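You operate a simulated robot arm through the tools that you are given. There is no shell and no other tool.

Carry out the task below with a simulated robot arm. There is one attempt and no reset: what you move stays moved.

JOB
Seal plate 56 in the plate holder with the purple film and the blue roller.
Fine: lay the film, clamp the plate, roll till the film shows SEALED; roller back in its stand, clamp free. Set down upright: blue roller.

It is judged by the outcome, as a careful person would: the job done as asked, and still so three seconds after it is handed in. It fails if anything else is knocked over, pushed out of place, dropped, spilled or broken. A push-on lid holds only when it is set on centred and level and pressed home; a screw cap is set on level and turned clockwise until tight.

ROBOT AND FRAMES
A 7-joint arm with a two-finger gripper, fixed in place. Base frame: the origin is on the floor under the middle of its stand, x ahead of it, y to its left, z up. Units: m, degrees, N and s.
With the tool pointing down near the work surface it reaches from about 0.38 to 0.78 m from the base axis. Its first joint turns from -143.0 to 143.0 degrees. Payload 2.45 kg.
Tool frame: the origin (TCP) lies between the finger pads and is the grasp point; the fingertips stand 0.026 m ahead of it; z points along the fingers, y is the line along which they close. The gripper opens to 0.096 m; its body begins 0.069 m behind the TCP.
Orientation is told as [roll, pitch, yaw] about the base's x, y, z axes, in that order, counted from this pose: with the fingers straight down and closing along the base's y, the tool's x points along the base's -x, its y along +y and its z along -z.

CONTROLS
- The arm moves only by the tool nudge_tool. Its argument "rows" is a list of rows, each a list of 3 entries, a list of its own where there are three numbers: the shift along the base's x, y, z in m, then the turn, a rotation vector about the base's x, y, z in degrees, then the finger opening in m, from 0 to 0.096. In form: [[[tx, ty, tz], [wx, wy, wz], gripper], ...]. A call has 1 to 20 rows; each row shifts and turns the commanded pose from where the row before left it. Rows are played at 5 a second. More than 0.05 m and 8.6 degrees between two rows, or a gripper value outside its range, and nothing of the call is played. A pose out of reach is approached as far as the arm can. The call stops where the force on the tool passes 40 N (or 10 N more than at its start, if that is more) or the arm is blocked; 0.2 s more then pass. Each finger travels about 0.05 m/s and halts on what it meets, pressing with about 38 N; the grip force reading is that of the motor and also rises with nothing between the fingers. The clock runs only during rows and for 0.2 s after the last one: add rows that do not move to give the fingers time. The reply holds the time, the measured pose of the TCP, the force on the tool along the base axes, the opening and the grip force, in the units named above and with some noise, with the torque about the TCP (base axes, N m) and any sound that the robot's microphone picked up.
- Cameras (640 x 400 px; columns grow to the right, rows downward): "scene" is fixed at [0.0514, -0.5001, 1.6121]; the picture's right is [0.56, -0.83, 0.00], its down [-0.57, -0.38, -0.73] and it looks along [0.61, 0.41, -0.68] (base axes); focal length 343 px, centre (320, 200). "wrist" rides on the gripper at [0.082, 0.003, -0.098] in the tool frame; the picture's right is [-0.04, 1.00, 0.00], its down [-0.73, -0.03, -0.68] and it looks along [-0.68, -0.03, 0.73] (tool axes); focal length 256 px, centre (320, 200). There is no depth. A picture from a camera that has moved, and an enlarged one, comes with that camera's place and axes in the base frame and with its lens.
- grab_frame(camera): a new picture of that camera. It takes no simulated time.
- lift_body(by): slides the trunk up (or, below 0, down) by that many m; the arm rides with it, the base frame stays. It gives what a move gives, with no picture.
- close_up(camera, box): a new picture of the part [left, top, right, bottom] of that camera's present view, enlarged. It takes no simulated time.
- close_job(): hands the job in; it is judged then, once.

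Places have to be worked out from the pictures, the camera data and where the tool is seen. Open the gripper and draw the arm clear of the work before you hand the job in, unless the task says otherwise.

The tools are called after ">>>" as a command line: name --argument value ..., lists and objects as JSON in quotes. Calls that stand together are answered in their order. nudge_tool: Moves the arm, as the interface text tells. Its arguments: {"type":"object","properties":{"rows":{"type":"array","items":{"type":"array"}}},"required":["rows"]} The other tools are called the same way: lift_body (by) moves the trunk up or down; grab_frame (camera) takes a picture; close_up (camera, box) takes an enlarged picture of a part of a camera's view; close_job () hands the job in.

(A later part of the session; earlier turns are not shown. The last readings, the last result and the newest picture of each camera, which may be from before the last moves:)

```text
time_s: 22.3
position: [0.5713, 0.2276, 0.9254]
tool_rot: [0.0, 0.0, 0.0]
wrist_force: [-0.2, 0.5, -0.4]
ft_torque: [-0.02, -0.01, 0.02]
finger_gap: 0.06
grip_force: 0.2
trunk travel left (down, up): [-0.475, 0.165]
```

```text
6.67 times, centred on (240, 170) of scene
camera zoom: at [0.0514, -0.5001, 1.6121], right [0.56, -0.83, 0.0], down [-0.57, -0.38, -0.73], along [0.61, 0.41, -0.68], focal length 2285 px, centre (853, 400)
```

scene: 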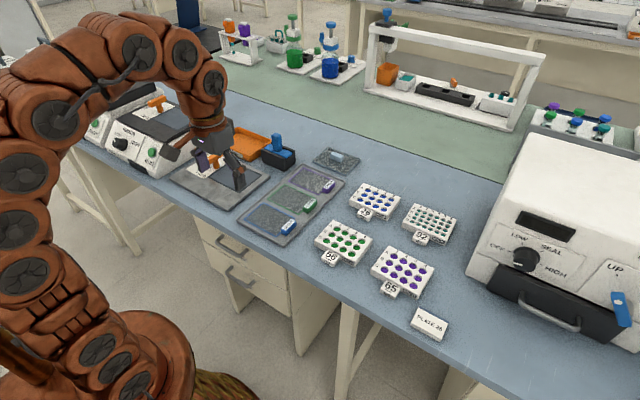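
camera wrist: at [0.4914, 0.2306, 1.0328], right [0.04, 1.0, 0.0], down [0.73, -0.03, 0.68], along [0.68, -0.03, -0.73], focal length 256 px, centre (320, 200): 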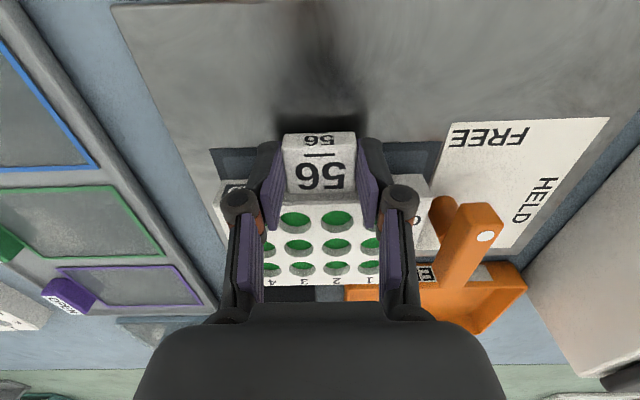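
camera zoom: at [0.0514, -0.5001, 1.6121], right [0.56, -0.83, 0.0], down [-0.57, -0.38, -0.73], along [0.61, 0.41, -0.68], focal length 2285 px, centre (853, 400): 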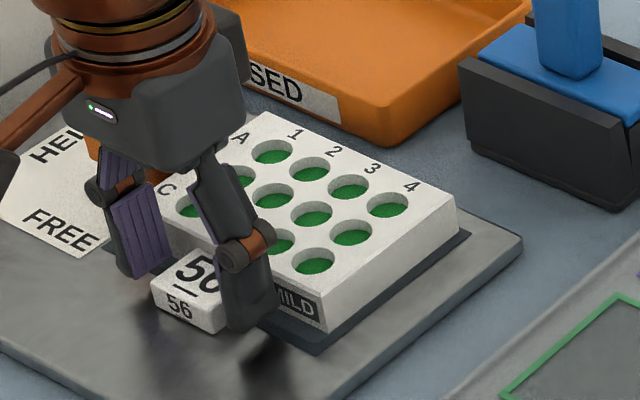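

The plate stayed put on release. I raise straight up, back off and take an unobstructed look at its seating.

>>> nudge_tool --rows '[[[0, 0, 0.02], [0, 0, 0], 0.07], [[0, 0, 0.04], [0, 0, 0], 0.07], [[-0.02, 0, 0.04], [0, 0, 0], 0.07], [[-0.04, 0, 0.02], [0, 0, 0], 0.07], [[-0.045, 0, 0], [0, 0, 0], 0.07], [[-0.045, 0, 0], [0, 0, 0], 0.07], [[0, 0, 0], [0, 0, 0], 0.07], [[0, 0, 0], [0, 0, 0], 0.07]]'

>>> grab_frame --camera "wrist"

>>> close_up --camera "wrist" --box '[220, 150, 420, 290]'

>>> close_up --camera "scene" --box '[170, 130, 290, 220]'

```text
time_s: 24.1
position: [0.4214, 0.2314, 1.0467]
tool_rot: [0.0, 0.1, 0.1]
wrist_force: [-0.2, 0.2, 0.0]
ft_torque: [-0.01, 0.01, 0.01]
finger_gap: 0.0701
grip_force: 0.0
trunk travel left (down, up): [-0.475, 0.165]
```

```text
taken
camera wrist: at [0.3409, 0.2342, 1.1451], right [0.04, 1.0, 0.0], down [0.73, -0.03, 0.68], along [0.68, -0.03, -0.73], focal length 256 px, centre (320, 200)
```

wrist: 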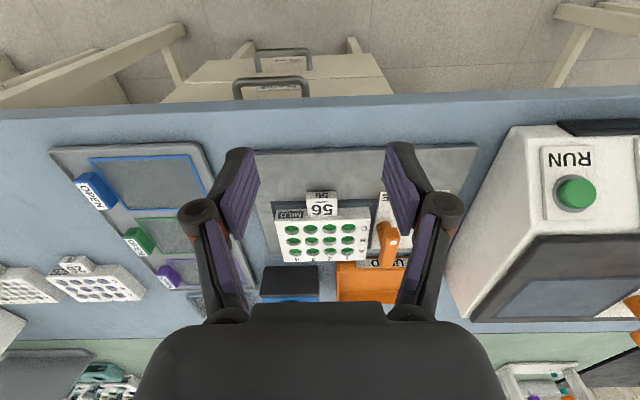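

```text
2.86 times, centred on (320, 220) of wrist
camera zoom: at [0.3409, 0.2342, 1.1451], right [0.04, 1.0, 0.0], down [0.73, -0.03, 0.68], along [0.68, -0.03, -0.73], focal length 731 px, centre (320, 143)
```

zoom: 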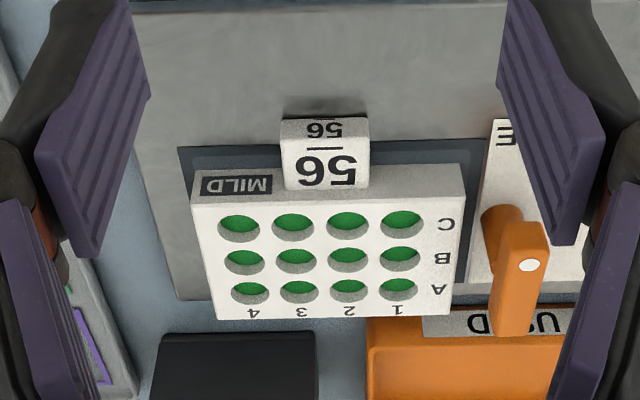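

```text
4.44 times, centred on (230, 175) of scene
camera zoom: at [0.0514, -0.5001, 1.6121], right [0.56, -0.83, 0.0], down [-0.57, -0.38, -0.73], along [0.61, 0.41, -0.68], focal length 1523 px, centre (720, 311)
```

zoom: 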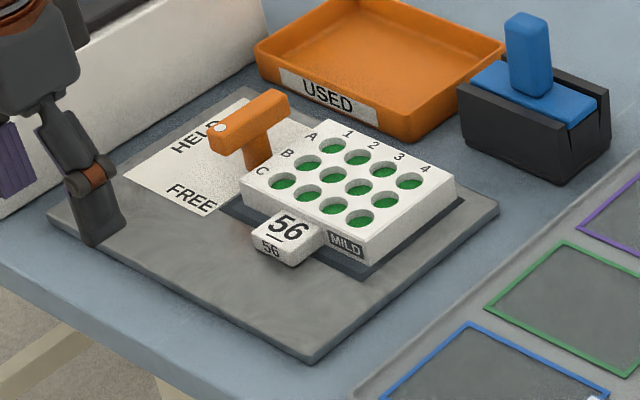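

The plate sits inside the frame with a few mm margin all round (centre ≈(0.641,0.228)). Now I go to the film tray to measure the purple film and its tab.

>>> nudge_tool --rows '[[[0, -0.045, 0.015], [0, 0, 0], 0.08], [[0.03, -0.039, 0], [0, 0, 0], 0.08], [[0.03, -0.039, 0], [0, 0, 0], 0.08], [[0.03, -0.039, 0], [0, 0, 0], 0.08], [[0.03, -0.039, 0], [0, 0, 0], 0.08], [[0.02, -0.04, 0], [0, 0, 0], 0.08], [[0, -0.03, 0], [0, 0, 0], 0.08], [[0, 0, 0], [0, 0, 0], 0.08], [[0, 0, 0], [0, 0, 0], 0.08]]'

>>> grab_frame --camera "wrist"

>>> close_up --camera "wrist" --box '[220, 130, 420, 260]'

>>> close_up --camera "scene" --box '[270, 150, 350, 210]'

```text
time_s: 26.1
position: [0.5614, -0.0406, 1.059]
tool_rot: [0.0, 0.0, 0.1]
wrist_force: [0.5, -0.2, -0.6]
ft_torque: [0.01, 0.02, 0.0]
finger_gap: 0.0801
grip_force: 0.0
trunk travel left (down, up): [-0.475, 0.165]
```

```text
taken
camera wrist: at [0.4805, -0.0384, 1.1572], right [0.04, 1.0, 0.0], down [0.73, -0.03, 0.68], along [0.68, -0.03, -0.73], focal length 256 px, centre (320, 200)
```

wrist: 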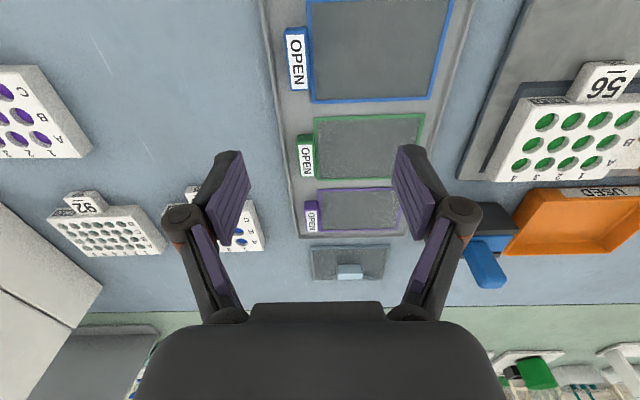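

```text
3.08 times, centred on (320, 195) of wrist
camera zoom: at [0.4805, -0.0384, 1.1572], right [0.04, 1.0, 0.0], down [0.73, -0.03, 0.68], along [0.68, -0.03, -0.73], focal length 788 px, centre (320, 215)
```

zoom: 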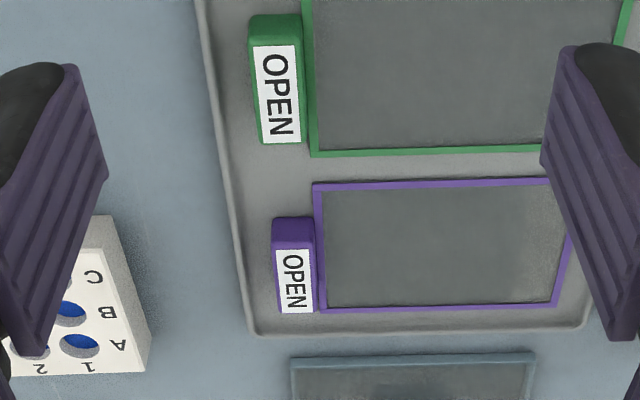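

```text
6.67 times, centred on (310, 180) of scene
camera zoom: at [0.0514, -0.5001, 1.6121], right [0.56, -0.83, 0.0], down [-0.57, -0.38, -0.73], along [0.61, 0.41, -0.68], focal length 2285 px, centre (387, 333)
```

zoom: 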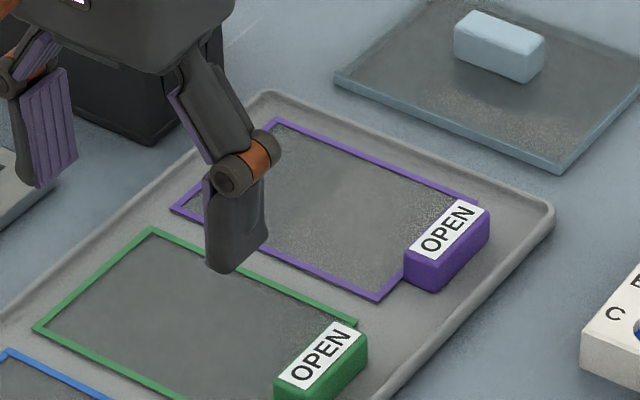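

Purple film spans about x 0.713–0.802, y -0.052–0.070; its tab is a 0.045 x 0.0175 x 0.02 m block centred near (0.7555,-0.061,0.898). I'll turn the gripper +90° about z so the fingers close along x across the tab.

>>> nudge_tool --rows '[[[0, 0, 0], [0, 0, 8.2], 0.08], [[0, 0, 0], [0, 0, 8.2], 0.08], [[0, 0, 0], [0, 0, 8.2], 0.08], [[0, 0, 0], [0, 0, 8.2], 0.08], [[0, 0, 0], [0, 0, 8.2], 0.08], [[0, 0, 0], [0, 0, 8.2], 0.08], [[0, 0, 0], [0, 0, 8.2], 0.08], [[0, 0, 0], [0, 0, 8.2], 0.08], [[0, 0, 0], [0, 0, 8.2], 0.08], [[0, 0, 0], [0, 0, 8.2], 0.08], [[0, 0, 0], [0, 0, 8], 0.08], [[0, 0, 0], [0, 0, 0], 0.08], [[0, 0, 0], [0, 0, 0], 0.08]]'

>>> grab_frame --camera "wrist"

>>> grab_frame --camera "scene"

```text
time_s: 28.9
position: [0.5594, -0.0419, 1.0593]
tool_rot: [-0.1, 0.0, 90.1]
wrist_force: [-0.3, -0.4, -0.2]
ft_torque: [-0.01, -0.03, -0.04]
finger_gap: 0.0799
grip_force: 0.1
trunk travel left (down, up): [-0.475, 0.165]
```

```text
taken
camera wrist: at [0.5579, -0.1248, 1.1581], right [-1.0, 0.04, 0.0], down [0.03, 0.73, 0.68], along [0.03, 0.68, -0.73], focal length 256 px, centre (320, 200)
```

wrist: 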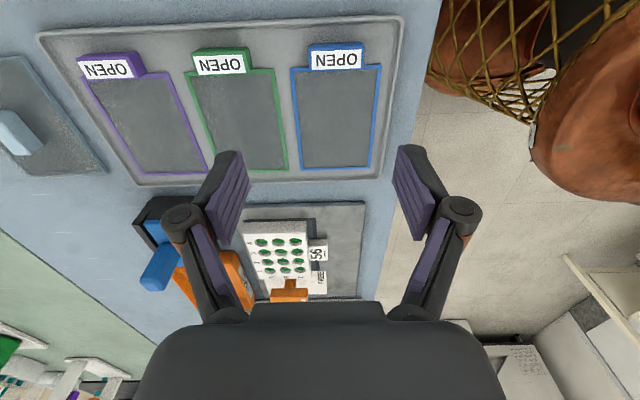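

```text
taken
```

scene: 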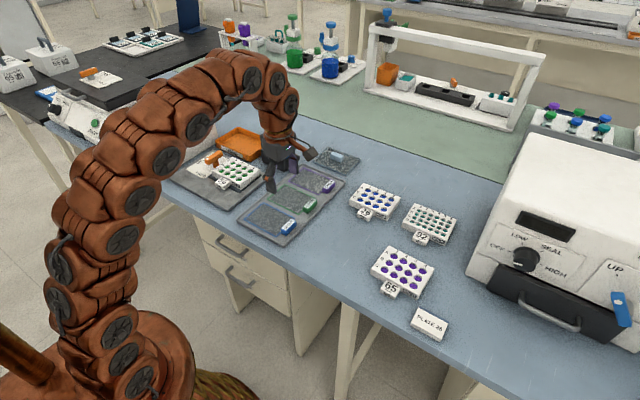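

Yaw is now 90° with the camera on the -y side. I move to hover above the purple tab and check alignment.

>>> nudge_tool --rows '[[[0.045, -0.005, 0], [0, 0, 0], 0.075], [[0.045, -0.006, 0], [0, 0, 0], 0.07], [[0.045, -0.005, 0], [0, 0, 0], 0.07], [[0.04, -0.0053, -0.02], [0, 0, 0], 0.07], [[0.0195, 0, -0.03], [0, 0, 0], 0.07], [[0, 0, -0.03], [0, 0, 0], 0.07], [[0, 0, 0], [0, 0, 0], 0.07], [[0, 0, 0], [0, 0, 0], 0.07]]'

>>> grab_frame --camera "wrist"

>>> close_up --camera "scene" --box '[260, 120, 360, 210]'

```text
time_s: 30.7
position: [0.7013, -0.0589, 0.9518]
tool_rot: [0.0, 0.0, 90.0]
wrist_force: [0.1, 0.4, 0.0]
ft_torque: [-0.03, 0.03, 0.02]
finger_gap: 0.0697
grip_force: 0.0
out of reach, approached as far as the arm can: row 3, 4
trunk travel left (down, up): [-0.475, 0.165]
```

```text
taken
camera wrist: at [0.699, -0.1408, 1.0498], right [-1.0, 0.04, 0.0], down [0.03, 0.73, 0.68], along [0.03, 0.68, -0.73], focal length 256 px, centre (320, 200)
```

wrist: 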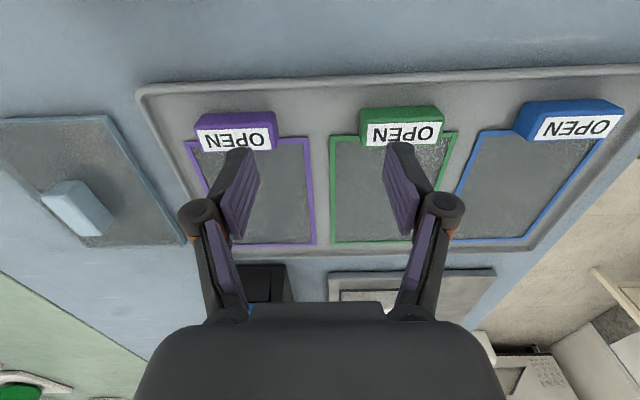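

```text
4.44 times, centred on (310, 165) of scene
camera zoom: at [0.0514, -0.5001, 1.6121], right [0.56, -0.83, 0.0], down [-0.57, -0.38, -0.73], along [0.61, 0.41, -0.68], focal length 1523 px, centre (364, 356)
```

zoom: 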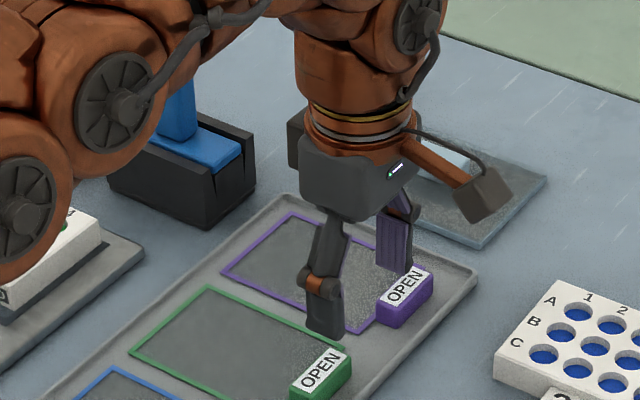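

The arm ran out of reach at this trunk height (the TCP is at x≈0.701, z≈0.952, clear of the tabs). I'll raise the trunk, which should give more reach at bench height, then come down again.

>>> lift_body --by 0.12

```text
time_s: 32.2
position: [0.7011, -0.0601, 1.0717]
tool_rot: [-0.1, 0.1, 90.1]
wrist_force: [0.4, 0.0, 0.0]
ft_torque: [0.01, 0.0, 0.02]
finger_gap: 0.0701
grip_force: 0.1
trunk travel left (down, up): [-0.595, 0.045]
```

Now I lower the tool back to ~0.985 and then extend toward x≈0.7555 in small steps to test reach.

>>> nudge_tool --rows '[[[0, 0, -0.03], [0, 0, 0], 0.07], [[0, 0, -0.03], [0, 0, 0], 0.07], [[0, 0, -0.025], [0, 0, 0], 0.07], [[0.015, -0.002, 0], [0, 0, 0], 0.07], [[0.02, -0.002, 0], [0, 0, 0], 0.07], [[0.02, 0, 0], [0, 0, 0], 0.07], [[0, 0, 0], [0, 0, 0], 0.07], [[0, 0, 0], [0, 0, 0], 0.07]]'

>>> grab_frame --camera "wrist"

>>> close_up --camera "scene" --box '[260, 120, 360, 210]'

```text
time_s: 34.0
position: [0.7554, -0.0623, 0.9877]
tool_rot: [0.0, -0.1, 90.0]
wrist_force: [1.4, -0.1, -0.5]
ft_torque: [-0.01, 0.01, -0.02]
finger_gap: 0.07
grip_force: 0.1
trunk travel left (down, up): [-0.595, 0.045]
```

```text
taken
camera wrist: at [0.7535, -0.1446, 1.0858], right [-1.0, 0.04, 0.0], down [0.03, 0.73, 0.68], along [0.03, 0.68, -0.73], focal length 256 px, centre (320, 200)
```

wrist: 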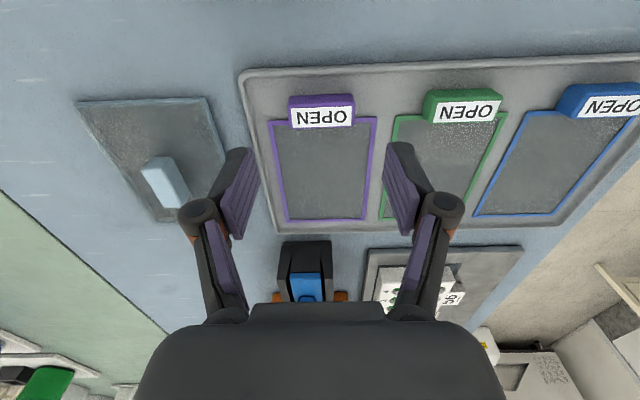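

```text
4.44 times, centred on (310, 165) of scene
camera zoom: at [0.0514, -0.5001, 1.6121], right [0.56, -0.83, 0.0], down [-0.57, -0.38, -0.73], along [0.61, 0.41, -0.68], focal length 1523 px, centre (364, 356)
```

zoom: 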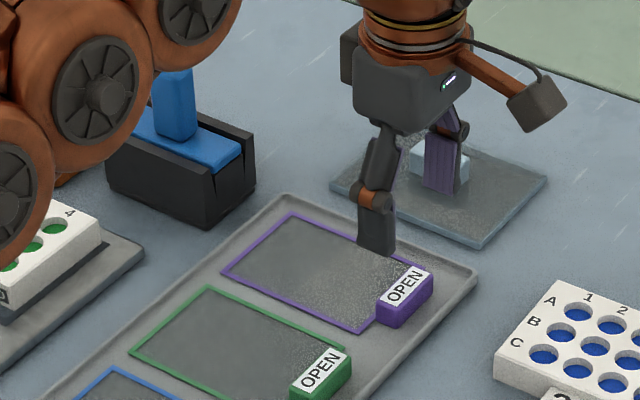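

The reach is fine now and the tab centre measures (0.756,-0.061), right under the TCP. I narrow the fingers to 0.058 m and descend so the tips stop ~4 mm above the tray.

>>> nudge_tool --rows '[[[0, -0.001, 0], [0, 0, 0], 0.058], [[0, 0, -0.025], [0, 0, 0], 0.058], [[0, 0, -0.025], [0, 0, 0], 0.058], [[0, 0, 0], [0, 0, 0], 0.058], [[0, 0, 0], [0, 0, 0], 0.058]]'

>>> grab_frame --camera "wrist"

>>> close_up --camera "scene" --box '[270, 130, 350, 210]'

```text
time_s: 35.2
position: [0.7569, -0.0652, 0.9365]
tool_rot: [0.0, 0.0, 90.0]
wrist_force: [0.0, 1.0, -0.3]
ft_torque: [-0.01, -0.01, -0.02]
finger_gap: 0.0579
grip_force: 0.0
trunk travel left (down, up): [-0.595, 0.045]
```

```text
taken
camera wrist: at [0.7555, -0.147, 1.0351], right [-1.0, 0.04, 0.0], down [0.03, 0.73, 0.68], along [0.03, 0.68, -0.73], focal length 256 px, centre (320, 200)
```

wrist: 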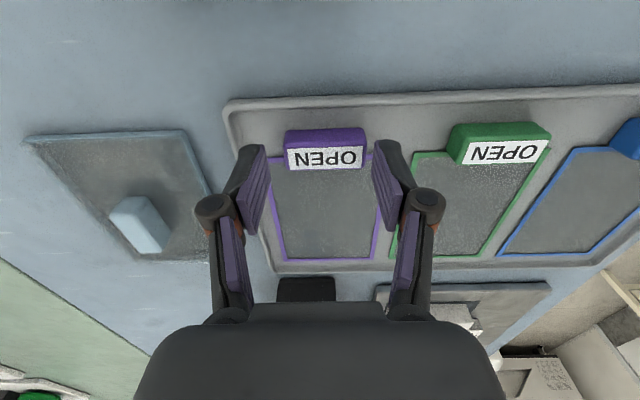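

```text
5.00 times, centred on (310, 170) of scene
camera zoom: at [0.0514, -0.5001, 1.6121], right [0.56, -0.83, 0.0], down [-0.57, -0.38, -0.73], along [0.61, 0.41, -0.68], focal length 1714 px, centre (370, 350)
```

zoom: 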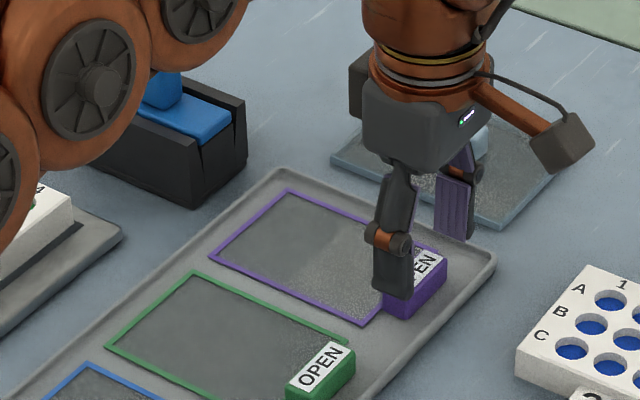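

Fingers straddle the tab evenly. I go down the last 19 mm.

>>> nudge_tool --rows '[[[0, 0.001, -0.012], [0, 0, 0], 0.058], [[0, 0, -0.0075], [0, 0, 0], 0.058], [[0, 0, 0], [0, 0, 0], 0.058], [[0, 0, 0], [0, 0, 0], 0.058]]'

>>> grab_frame --camera "wrist"

>>> close_up --camera "scene" --box '[280, 150, 350, 210]'

```text
time_s: 36.2
position: [0.756, -0.0629, 0.9183]
tool_rot: [0.1, 0.0, 90.0]
wrist_force: [0.2, 0.1, 0.0]
ft_torque: [-0.01, -0.01, -0.01]
finger_gap: 0.0579
grip_force: 0.1
trunk travel left (down, up): [-0.595, 0.045]
```

```text
taken
camera wrist: at [0.7541, -0.1451, 1.0156], right [-1.0, 0.04, 0.0], down [0.03, 0.73, 0.68], along [0.03, 0.68, -0.73], focal length 256 px, centre (320, 200)
```

wrist: 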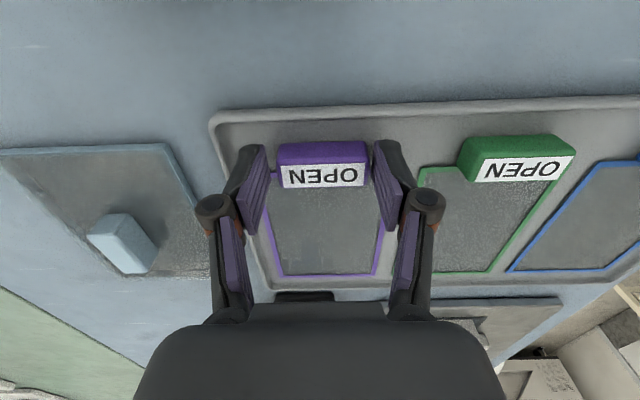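

```text
6.67 times, centred on (315, 180) of scene
camera zoom: at [0.0514, -0.5001, 1.6121], right [0.56, -0.83, 0.0], down [-0.57, -0.38, -0.73], along [0.61, 0.41, -0.68], focal length 2285 px, centre (353, 333)
```

zoom: 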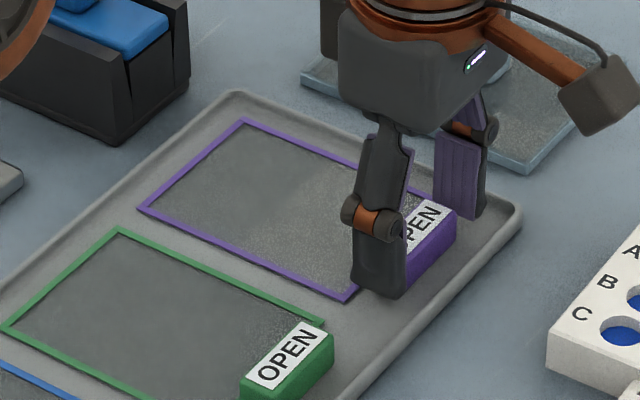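

Fingertips are beside the tab with no contact force. Closing on the tab.

>>> nudge_tool --rows '[[[0, 0, 0], [0, 0, 0], 0.035], [[0, 0, 0], [0, 0, 0], 0.035], [[0, 0, 0], [0, 0, 0], 0.035], [[0, 0, 0], [0, 0, 0], 0.035], [[0, 0, 0], [0, 0, 0], 0.035]]'

>>> grab_frame --camera "wrist"

```text
time_s: 37.4
position: [0.757, -0.064, 0.9173]
tool_rot: [0.0, 0.1, 90.0]
wrist_force: [0.3, -0.7, 1.8]
ft_torque: [0.02, -0.08, 0.04]
finger_gap: 0.048
grip_force: 37.6
trunk travel left (down, up): [-0.595, 0.045]
```

```text
taken
camera wrist: at [0.7541, -0.1451, 1.0158], right [-1.0, 0.04, 0.0], down [0.03, 0.73, 0.68], along [0.03, 0.68, -0.73], focal length 256 px, centre (320, 200)
```

wrist: 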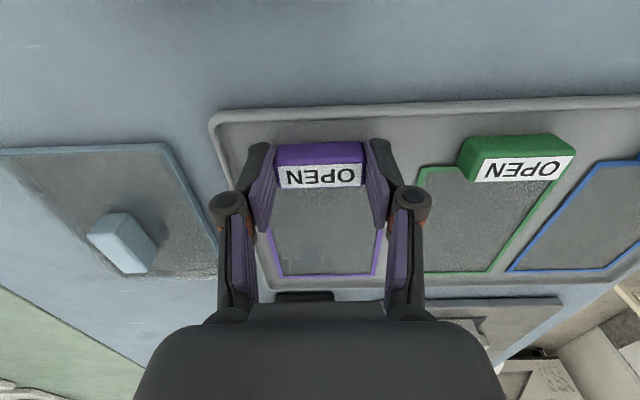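

Tab gripped at 0.048 m. I lift the film slowly and check it comes along flat.

>>> nudge_tool --rows '[[[0, 0, 0.008], [0, 0, 0], 0.035], [[0, 0, 0.012], [0, 0, 0], 0.035], [[0, 0, 0.02], [0, 0, 0], 0.035], [[0, 0, 0.02], [0, 0, 0], 0.035], [[0, 0, 0.01], [0, 0, 0], 0.035], [[0, 0, 0], [0, 0, 0], 0.035], [[0, 0, 0], [0, 0, 0], 0.035]]'

>>> grab_frame --camera "wrist"

>>> close_up --camera "scene" --box '[250, 120, 360, 210]'

```text
time_s: 39.0
position: [0.7558, -0.0634, 0.9878]
tool_rot: [0.0, -0.1, 89.9]
wrist_force: [-0.2, 0.2, 0.1]
ft_torque: [-0.01, -0.03, 0.03]
finger_gap: 0.0482
grip_force: 38.2
trunk travel left (down, up): [-0.595, 0.045]
```

```text
taken
camera wrist: at [0.7536, -0.1457, 1.0855], right [-1.0, 0.04, 0.0], down [0.03, 0.73, 0.68], along [0.03, 0.68, -0.73], focal length 256 px, centre (320, 200)
```

wrist: 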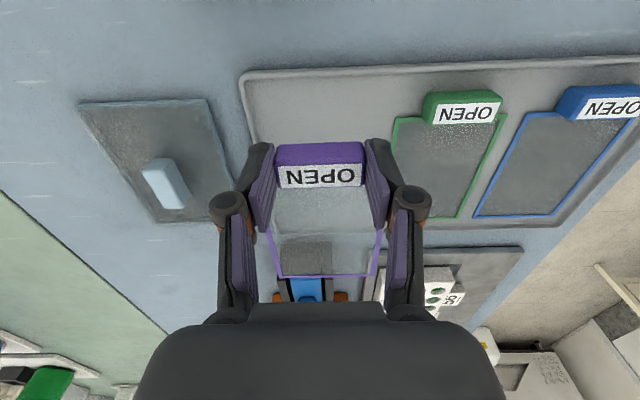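

```text
4.44 times, centred on (305, 165) of scene
camera zoom: at [0.0514, -0.5001, 1.6121], right [0.56, -0.83, 0.0], down [-0.57, -0.38, -0.73], along [0.61, 0.41, -0.68], focal length 1523 px, centre (387, 356)
```

zoom: 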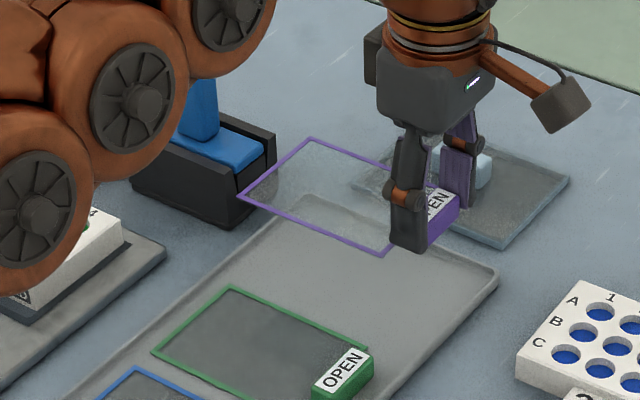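

The film lifts as a flat sheet. I'll retract to x≈0.64 first (away from the roller stand), then move +y to hover over plate 56.

>>> nudge_tool --rows '[[[-0.02, 0, 0.015], [0, 0, 0], 0.035], [[-0.03, 0, 0.01], [0, 0, 0], 0.035], [[-0.03, 0, 0], [0, 0, 0], 0.035], [[-0.025, 0.01, 0], [0, 0, 0], 0.035], [[-0.012, 0.025, 0], [0, 0, 0], 0.035], [[0, 0.03, 0], [0, 0, 0], 0.035], [[0, 0.03, 0], [0, 0, 0], 0.035], [[0, 0.03, 0], [0, 0, 0], 0.035], [[0, 0.03, 0], [0, 0, 0], 0.035], [[0, 0.03, 0], [0, 0, 0], 0.035], [[0, 0.02, 0], [0, 0, 0], 0.035], [[0, 0.013, 0], [0, 0, 0], 0.035], [[0, 0, 0], [0, 0, 0], 0.035], [[0, 0, 0], [0, 0, 0], 0.035]]'

>>> grab_frame --camera "wrist"

>>> close_up --camera "wrist" --box '[210, 120, 450, 300]'

>>> close_up --camera "scene" --box '[180, 100, 310, 210]'

```text
time_s: 42.0
position: [0.6381, 0.1555, 1.0123]
tool_rot: [0.0, -0.1, 90.0]
wrist_force: [0.4, -0.1, -0.5]
ft_torque: [-0.02, 0.02, -0.03]
finger_gap: 0.0482
grip_force: 37.7
trunk travel left (down, up): [-0.595, 0.045]
```

```text
taken
camera wrist: at [0.6352, 0.074, 1.1106], right [-1.0, 0.04, 0.0], down [0.03, 0.73, 0.68], along [0.03, 0.68, -0.73], focal length 256 px, centre (320, 200)
```

wrist: 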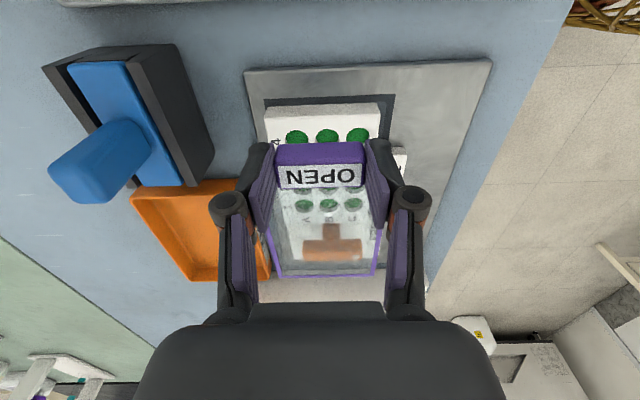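

```text
2.22 times, centred on (330, 210) of wrist
camera zoom: at [0.6352, 0.074, 1.1106], right [-1.0, 0.04, 0.0], down [0.03, 0.73, 0.68], along [0.03, 0.68, -0.73], focal length 569 px, centre (298, 178)
```

zoom: 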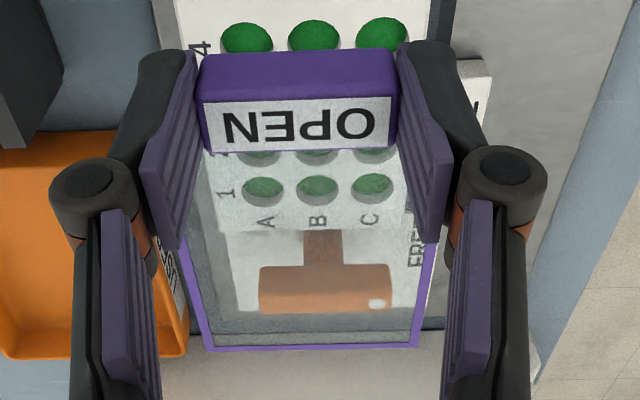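

```text
3.64 times, centred on (245, 155) of scene
camera zoom: at [0.0514, -0.5001, 1.6121], right [0.56, -0.83, 0.0], down [-0.57, -0.38, -0.73], along [0.61, 0.41, -0.68], focal length 1246 px, centre (593, 364)
```

zoom: 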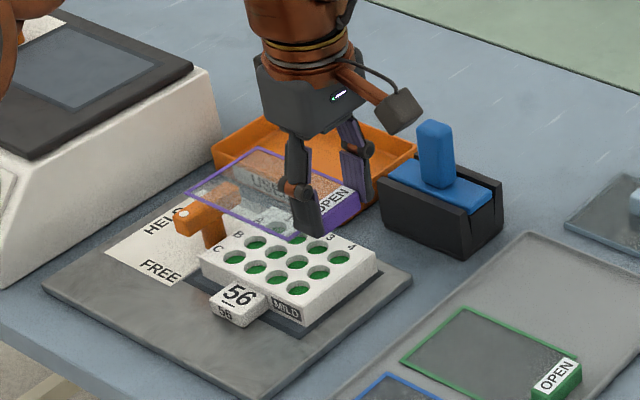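

The film hovers over the plate. I zoom on the plate's near edge from this viewpoint to refine where its edges are before lowering.

>>> close_up --camera "wrist" --box '[240, 70, 420, 170]'

>>> close_up --camera "wrist" --box '[250, 180, 410, 290]'

>>> close_up --camera "scene" --box '[210, 125, 290, 195]'

```text
3.56 times, centred on (330, 120) of wrist
camera zoom: at [0.6352, 0.074, 1.1106], right [-1.0, 0.04, 0.0], down [0.03, 0.73, 0.68], along [0.03, 0.68, -0.73], focal length 910 px, centre (284, 484)
```

zoom: 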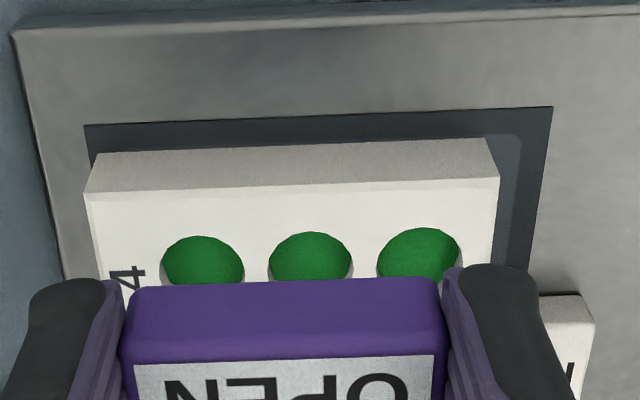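

```text
3.64 times, centred on (330, 235) of wrist
camera zoom: at [0.6352, 0.074, 1.1106], right [-1.0, 0.04, 0.0], down [0.03, 0.73, 0.68], along [0.03, 0.68, -0.73], focal length 931 px, centre (284, 73)
```

zoom: 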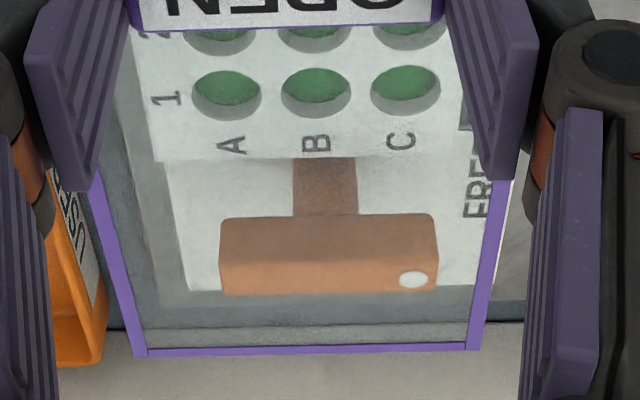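

```text
5.71 times, centred on (250, 160) of scene
camera zoom: at [0.0514, -0.5001, 1.6121], right [0.56, -0.83, 0.0], down [-0.57, -0.38, -0.73], along [0.61, 0.41, -0.68], focal length 1959 px, centre (720, 429)
```

zoom: 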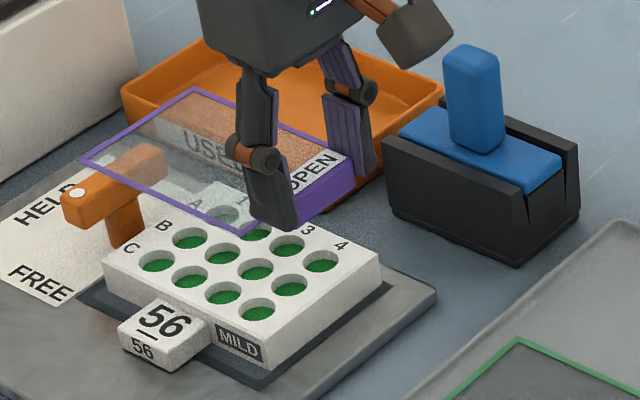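

I want to settle whether the holder's frame is a real recess. I zoom on the holder's edge thickness and around the plate's far edge.

>>> close_up --camera "scene" --box '[170, 165, 230, 215]'

>>> close_up --camera "scene" --box '[235, 155, 275, 190]'

>>> close_up --camera "scene" --box '[205, 165, 245, 200]'

>>> close_up --camera "wrist" --box '[340, 80, 430, 150]'

```text
8.00 times, centred on (200, 190) of scene
camera zoom: at [0.0514, -0.5001, 1.6121], right [0.56, -0.83, 0.0], down [-0.57, -0.38, -0.73], along [0.61, 0.41, -0.68], focal length 2742 px, centre (1280, 280)
```

zoom: 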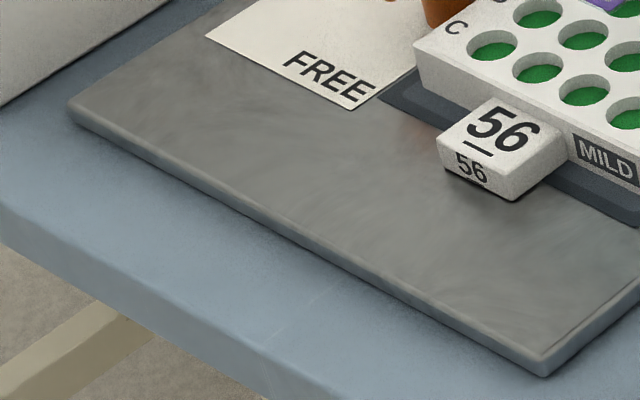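

```text
11.43 times, centred on (255, 172) of scene
camera zoom: at [0.0514, -0.5001, 1.6121], right [0.56, -0.83, 0.0], down [-0.57, -0.38, -0.73], along [0.61, 0.41, -0.68], focal length 3917 px, centre (1063, 514)
```

zoom: 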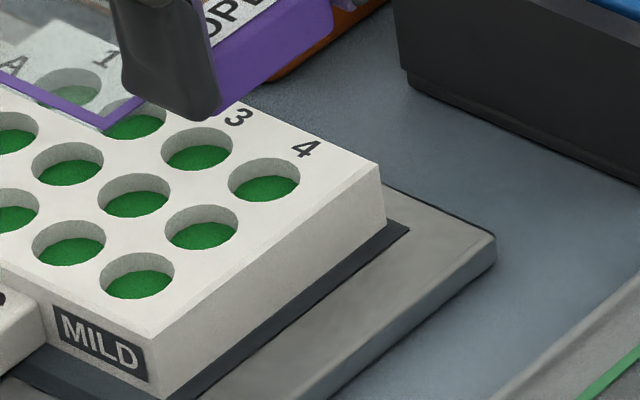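

```text
11.43 times, centred on (225, 182) of scene
camera zoom: at [0.0514, -0.5001, 1.6121], right [0.56, -0.83, 0.0], down [-0.57, -0.38, -0.73], along [0.61, 0.41, -0.68], focal length 3917 px, centre (1406, 400)
```

zoom: 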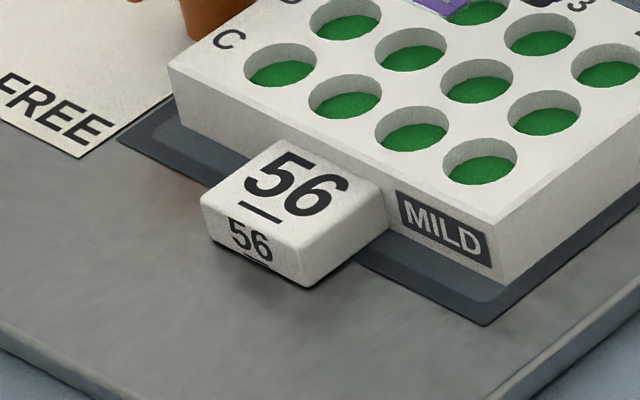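

```text
5.71 times, centred on (385, 115) of wrist
camera zoom: at [0.6352, 0.074, 1.1106], right [-1.0, 0.04, 0.0], down [0.03, 0.73, 0.68], along [0.03, 0.68, -0.73], focal length 1463 px, centre (-51, 686)
```

zoom: 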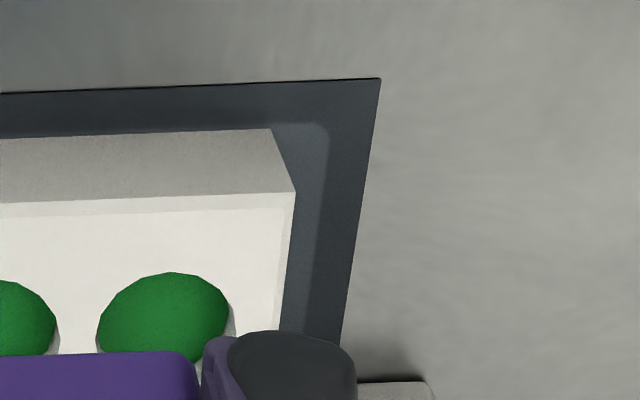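

The zooms show the plate is within the pad, but ~6 mm too far toward +x; I'll correct that by sliding it by its tag after the film is on. The film's centre aligns with the plate, so I lower it to ~1 cm above the plate.

>>> nudge_tool --rows '[[[-0.001, 0, -0.02], [0, 0, 0], 0.035], [[0, 0, -0.02], [0, 0, 0], 0.035], [[0, 0, -0.015], [0, 0, 0], 0.035], [[0, 0, 0], [0, 0, 0], 0.035], [[0, 0, 0], [0, 0, 0], 0.035]]'

>>> close_up --camera "wrist" --box '[220, 90, 440, 300]'

>>> close_up --camera "scene" --box '[200, 130, 280, 200]'

```text
time_s: 43.2
position: [0.6372, 0.1555, 0.9583]
tool_rot: [-0.1, -0.1, 90.0]
wrist_force: [-0.4, -0.3, 0.3]
ft_torque: [-0.03, 0.0, 0.0]
finger_gap: 0.0485
grip_force: 38.2
trunk travel left (down, up): [-0.595, 0.045]
```

```text
1.90 times, centred on (330, 195) of wrist
camera zoom: at [0.635, 0.0735, 1.0559], right [-1.0, 0.04, 0.0], down [0.03, 0.73, 0.68], along [0.03, 0.68, -0.73], focal length 488 px, centre (301, 210)
```

zoom: 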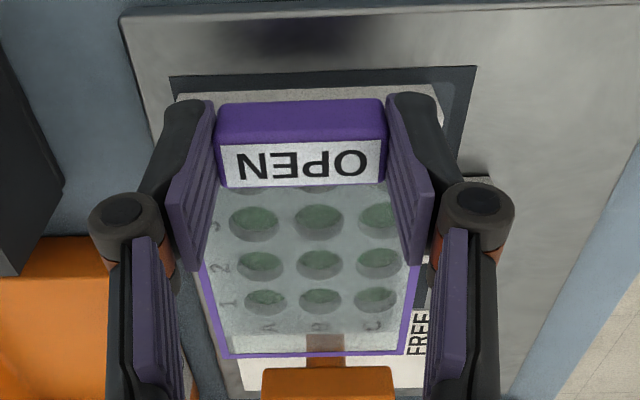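

```text
5.71 times, centred on (240, 165) of scene
camera zoom: at [0.0514, -0.5001, 1.6121], right [0.56, -0.83, 0.0], down [-0.57, -0.38, -0.73], along [0.61, 0.41, -0.68], focal length 1959 px, centre (777, 400)
```

zoom: 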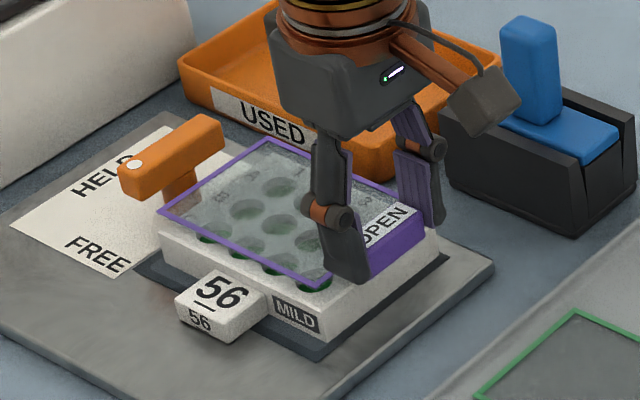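

Film is aligned over the plate. I lower it the last part in small steps, watching for contact.

>>> nudge_tool --rows '[[[0, 0, -0.006], [0, 0, 0], 0.035], [[0, 0, -0.004], [0, 0, 0], 0.035], [[0, 0, 0], [0, 0, 0], 0.035], [[0, 0, 0], [0, 0, 0], 0.035]]'

>>> close_up --camera "scene" --box '[210, 140, 270, 190]'

>>> close_up --camera "wrist" --box '[220, 90, 440, 300]'

```text
time_s: 44.2
position: [0.6376, 0.1532, 0.9474]
tool_rot: [0.0, 0.0, 90.0]
wrist_force: [-0.2, 0.1, 0.1]
ft_torque: [-0.03, 0.01, 0.02]
finger_gap: 0.0484
grip_force: 37.6
trunk travel left (down, up): [-0.595, 0.045]
```

```text
8.00 times, centred on (240, 165) of scene
camera zoom: at [0.0514, -0.5001, 1.6121], right [0.56, -0.83, 0.0], down [-0.57, -0.38, -0.73], along [0.61, 0.41, -0.68], focal length 2742 px, centre (960, 480)
```

zoom: 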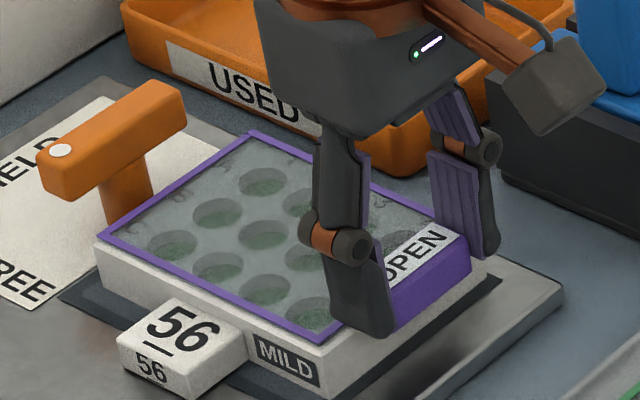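

```text
1.90 times, centred on (330, 195) of wrist
camera zoom: at [0.6346, 0.0725, 1.0465], right [-1.0, 0.04, 0.0], down [0.03, 0.73, 0.68], along [0.03, 0.68, -0.73], focal length 488 px, centre (301, 210)
```

zoom: 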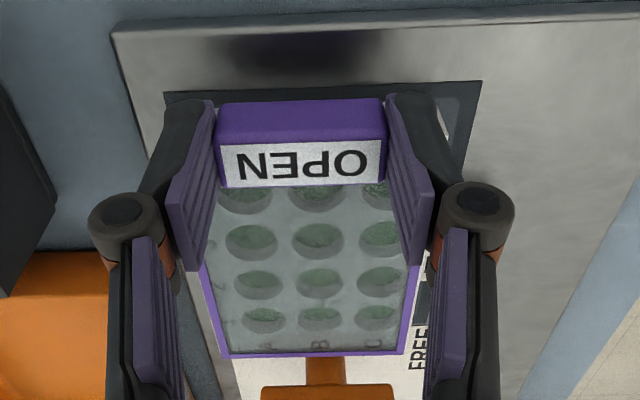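

The film nearly touches and its edges match the plate's. I lower in ~1.5 mm steps until I feel contact.

>>> nudge_tool --rows '[[[0, 0, -0.0015], [0, 0, 0], 0.035], [[0, 0, 0], [0, 0, 0], 0.035], [[0, 0, 0], [0, 0, 0], 0.035]]'

```text
time_s: 45.0
position: [0.6383, 0.1538, 0.9476]
tool_rot: [-0.2, 0.0, 90.0]
wrist_force: [-0.6, -1.7, 16.0]
ft_torque: [0.38, 0.12, 0.05]
finger_gap: 0.0484
grip_force: 37.8
trunk travel left (down, up): [-0.595, 0.045]
```

16 N upward with the reaction just inside the plate edge: the film is resting on the plate. I ease off 1 mm and open the fingers gently.

>>> nudge_tool --rows '[[[0, 0, 0.0012], [0, 0, 0], 0.035], [[0, 0, 0], [0, 0, 0], 0.035], [[0, 0, 0], [0, 0, 0], 0.05], [[0, 0, 0], [0, 0, 0], 0.056], [[0, 0, 0], [0, 0, 0], 0.062], [[0, 0, 0], [0, 0, 0], 0.062]]'

>>> close_up --camera "scene" --box '[210, 140, 270, 190]'

>>> close_up --camera "wrist" --box '[220, 90, 440, 300]'

```text
time_s: 46.4
position: [0.6373, 0.1534, 0.9476]
tool_rot: [0.0, -0.1, 90.0]
wrist_force: [0.0, -0.1, -0.2]
ft_torque: [0.06, 0.02, -0.02]
finger_gap: 0.0619
grip_force: 0.0
trunk travel left (down, up): [-0.595, 0.045]
```

```text
8.00 times, centred on (240, 165) of scene
camera zoom: at [0.0514, -0.5001, 1.6121], right [0.56, -0.83, 0.0], down [-0.57, -0.38, -0.73], along [0.61, 0.41, -0.68], focal length 2742 px, centre (960, 480)
```

zoom: 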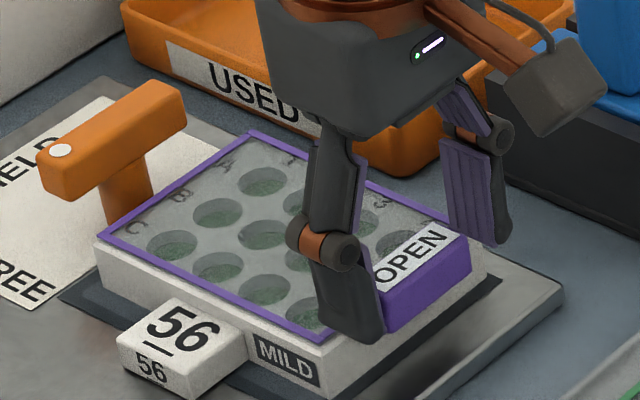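

```text
1.90 times, centred on (330, 195) of wrist
camera zoom: at [0.6354, 0.0727, 1.0454], right [-1.0, 0.04, 0.0], down [0.03, 0.73, 0.68], along [0.03, 0.68, -0.73], focal length 488 px, centre (301, 210)
```

zoom: 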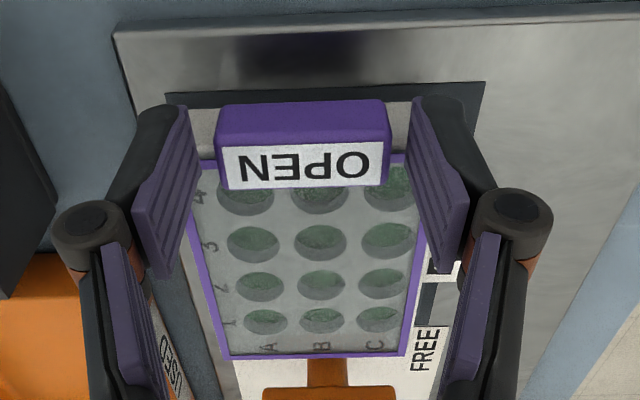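

The film lies flat on the plate with the tab overhanging the -y edge. I raise straight up, retreat, and turn the tool back to yaw 0.

>>> nudge_tool --rows '[[[0, 0, 0.02], [0, 0, 0], 0.066], [[0, 0, 0.04], [0, 0, 0], 0.07], [[-0.02, 0, 0.04], [0, 0, 0], 0.07], [[-0.035, 0.01, 0], [0, 0, -8], 0.07], [[-0.035, 0.01, 0], [0, 0, -8], 0.07], [[-0.035, 0.01, 0], [0, 0, -8], 0.07], [[-0.035, 0.01, 0], [0, 0, -8], 0.07], [[-0.03, 0.01, 0], [0, 0, -8], 0.07], [[0, 0.01, 0], [0, 0, -8], 0.07], [[0, 0.01, 0], [0, 0, -8], 0.07], [[0, 0.005, 0], [0, 0, -8], 0.07], [[0, 0, 0], [0, 0, -8], 0.07], [[0, 0, 0], [0, 0, -8], 0.07], [[0, 0, 0], [0, 0, -8], 0.07], [[0, 0, 0], [0, 0, -2], 0.07], [[0, 0, 0], [0, 0, 0], 0.07], [[0, 0, 0], [0, 0, 0], 0.07]]'

>>> grab_frame --camera "wrist"

>>> close_up --camera "wrist" --box '[220, 150, 420, 290]'

>>> close_up --camera "scene" --box '[200, 130, 280, 200]'

```text
time_s: 50.0
position: [0.4482, 0.2297, 1.0473]
tool_rot: [0.0, 0.0, 0.1]
wrist_force: [0.1, 0.3, -0.4]
ft_torque: [0.0, 0.0, -0.03]
finger_gap: 0.07
grip_force: 0.1
trunk travel left (down, up): [-0.595, 0.045]
```

```text
taken
camera wrist: at [0.3674, 0.2332, 1.1454], right [0.04, 1.0, 0.0], down [0.73, -0.03, 0.68], along [0.68, -0.03, -0.73], focal length 256 px, centre (320, 200)
```

wrist: 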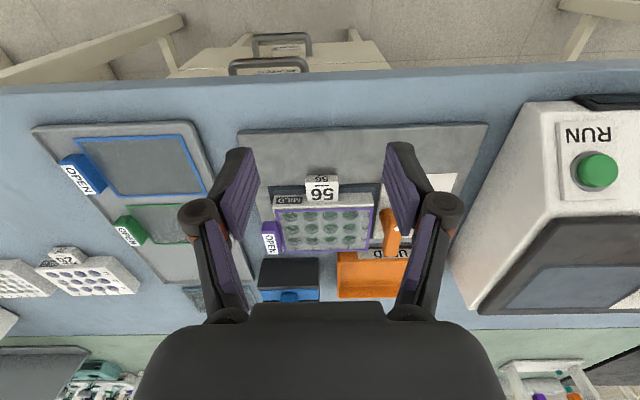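

```text
2.86 times, centred on (320, 220) of wrist
camera zoom: at [0.3674, 0.2332, 1.1454], right [0.04, 1.0, 0.0], down [0.73, -0.03, 0.68], along [0.68, -0.03, -0.73], focal length 731 px, centre (320, 143)
```

zoom: 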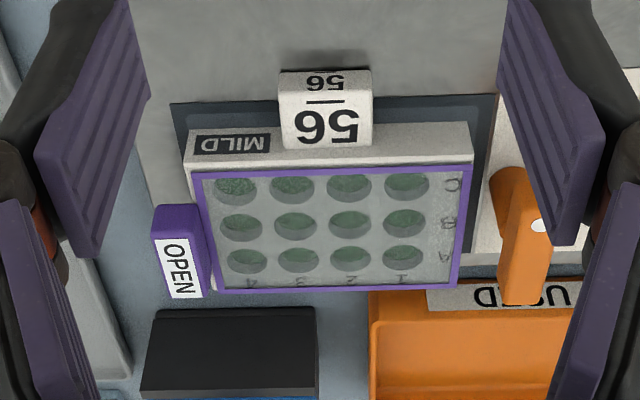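

```text
5.71 times, centred on (240, 165) of scene
camera zoom: at [0.0514, -0.5001, 1.6121], right [0.56, -0.83, 0.0], down [-0.57, -0.38, -0.73], along [0.61, 0.41, -0.68], focal length 1959 px, centre (777, 400)
```

zoom: 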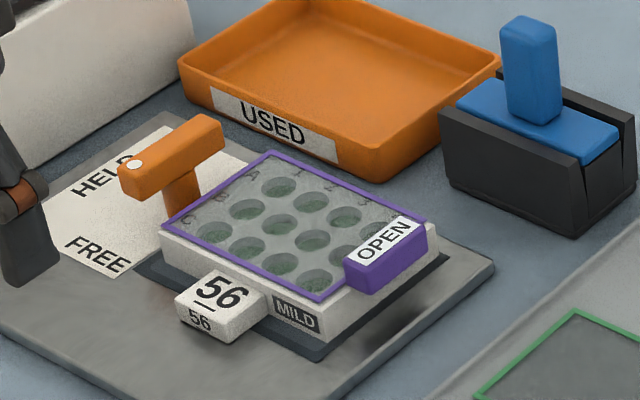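

The film covers the plate well (edges within ~3 mm). The plate itself is ~5 mm off the pad's centre toward +x and ~2.5 mm toward -y, so I'll regrip the tag and slide it gently to centre; first I hover and descend at the tag.

>>> nudge_tool --rows '[[[0.04, 0, 0], [0, 0, 0], 0.07], [[0.04, -0.001, 0], [0, 0, 0], 0.07], [[0.0425, -0.001, 0], [0, 0, 0], 0.07], [[0, 0, -0.04], [0, 0, 0], 0.07], [[0, 0, -0.04], [0, 0, 0], 0.066], [[0, 0, -0.03], [0, 0, 0], 0.062], [[0, 0, -0.01], [0, 0, 0], 0.062], [[0, 0, 0], [0, 0, 0], 0.062], [[0, 0, 0], [0, 0, 0], 0.062]]'

>>> close_up --camera "wrist" --box '[190, 100, 460, 310]'

>>> close_up --camera "scene" --box '[200, 130, 280, 200]'

```text
time_s: 52.0
position: [0.5709, 0.2273, 0.926]
tool_rot: [0.0, 0.0, 0.0]
wrist_force: [-0.5, 0.1, 0.2]
ft_torque: [-0.03, 0.01, 0.0]
finger_gap: 0.0623
grip_force: 0.0
trunk travel left (down, up): [-0.595, 0.045]
```

```text
1.90 times, centred on (325, 205) of wrist
camera zoom: at [0.4907, 0.2302, 1.0242], right [0.04, 1.0, 0.0], down [0.73, -0.03, 0.68], along [0.68, -0.03, -0.73], focal length 488 px, centre (310, 190)
```

zoom: 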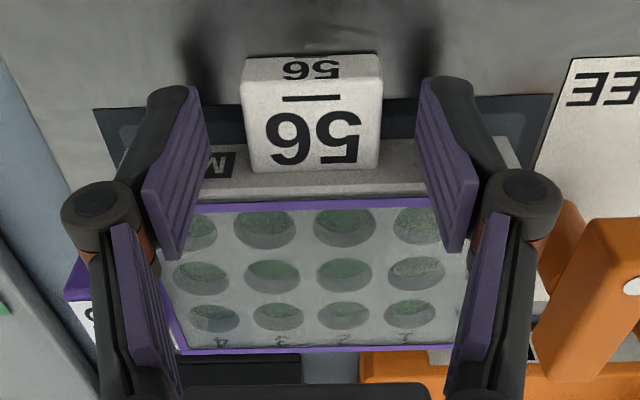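

```text
5.71 times, centred on (240, 165) of scene
camera zoom: at [0.0514, -0.5001, 1.6121], right [0.56, -0.83, 0.0], down [-0.57, -0.38, -0.73], along [0.61, 0.41, -0.68], focal length 1959 px, centre (777, 400)
```

zoom: 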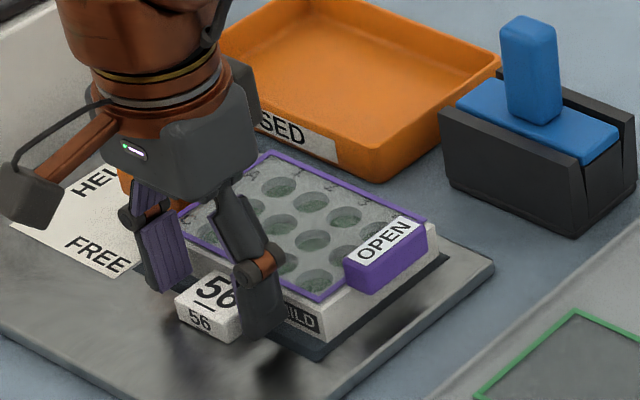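

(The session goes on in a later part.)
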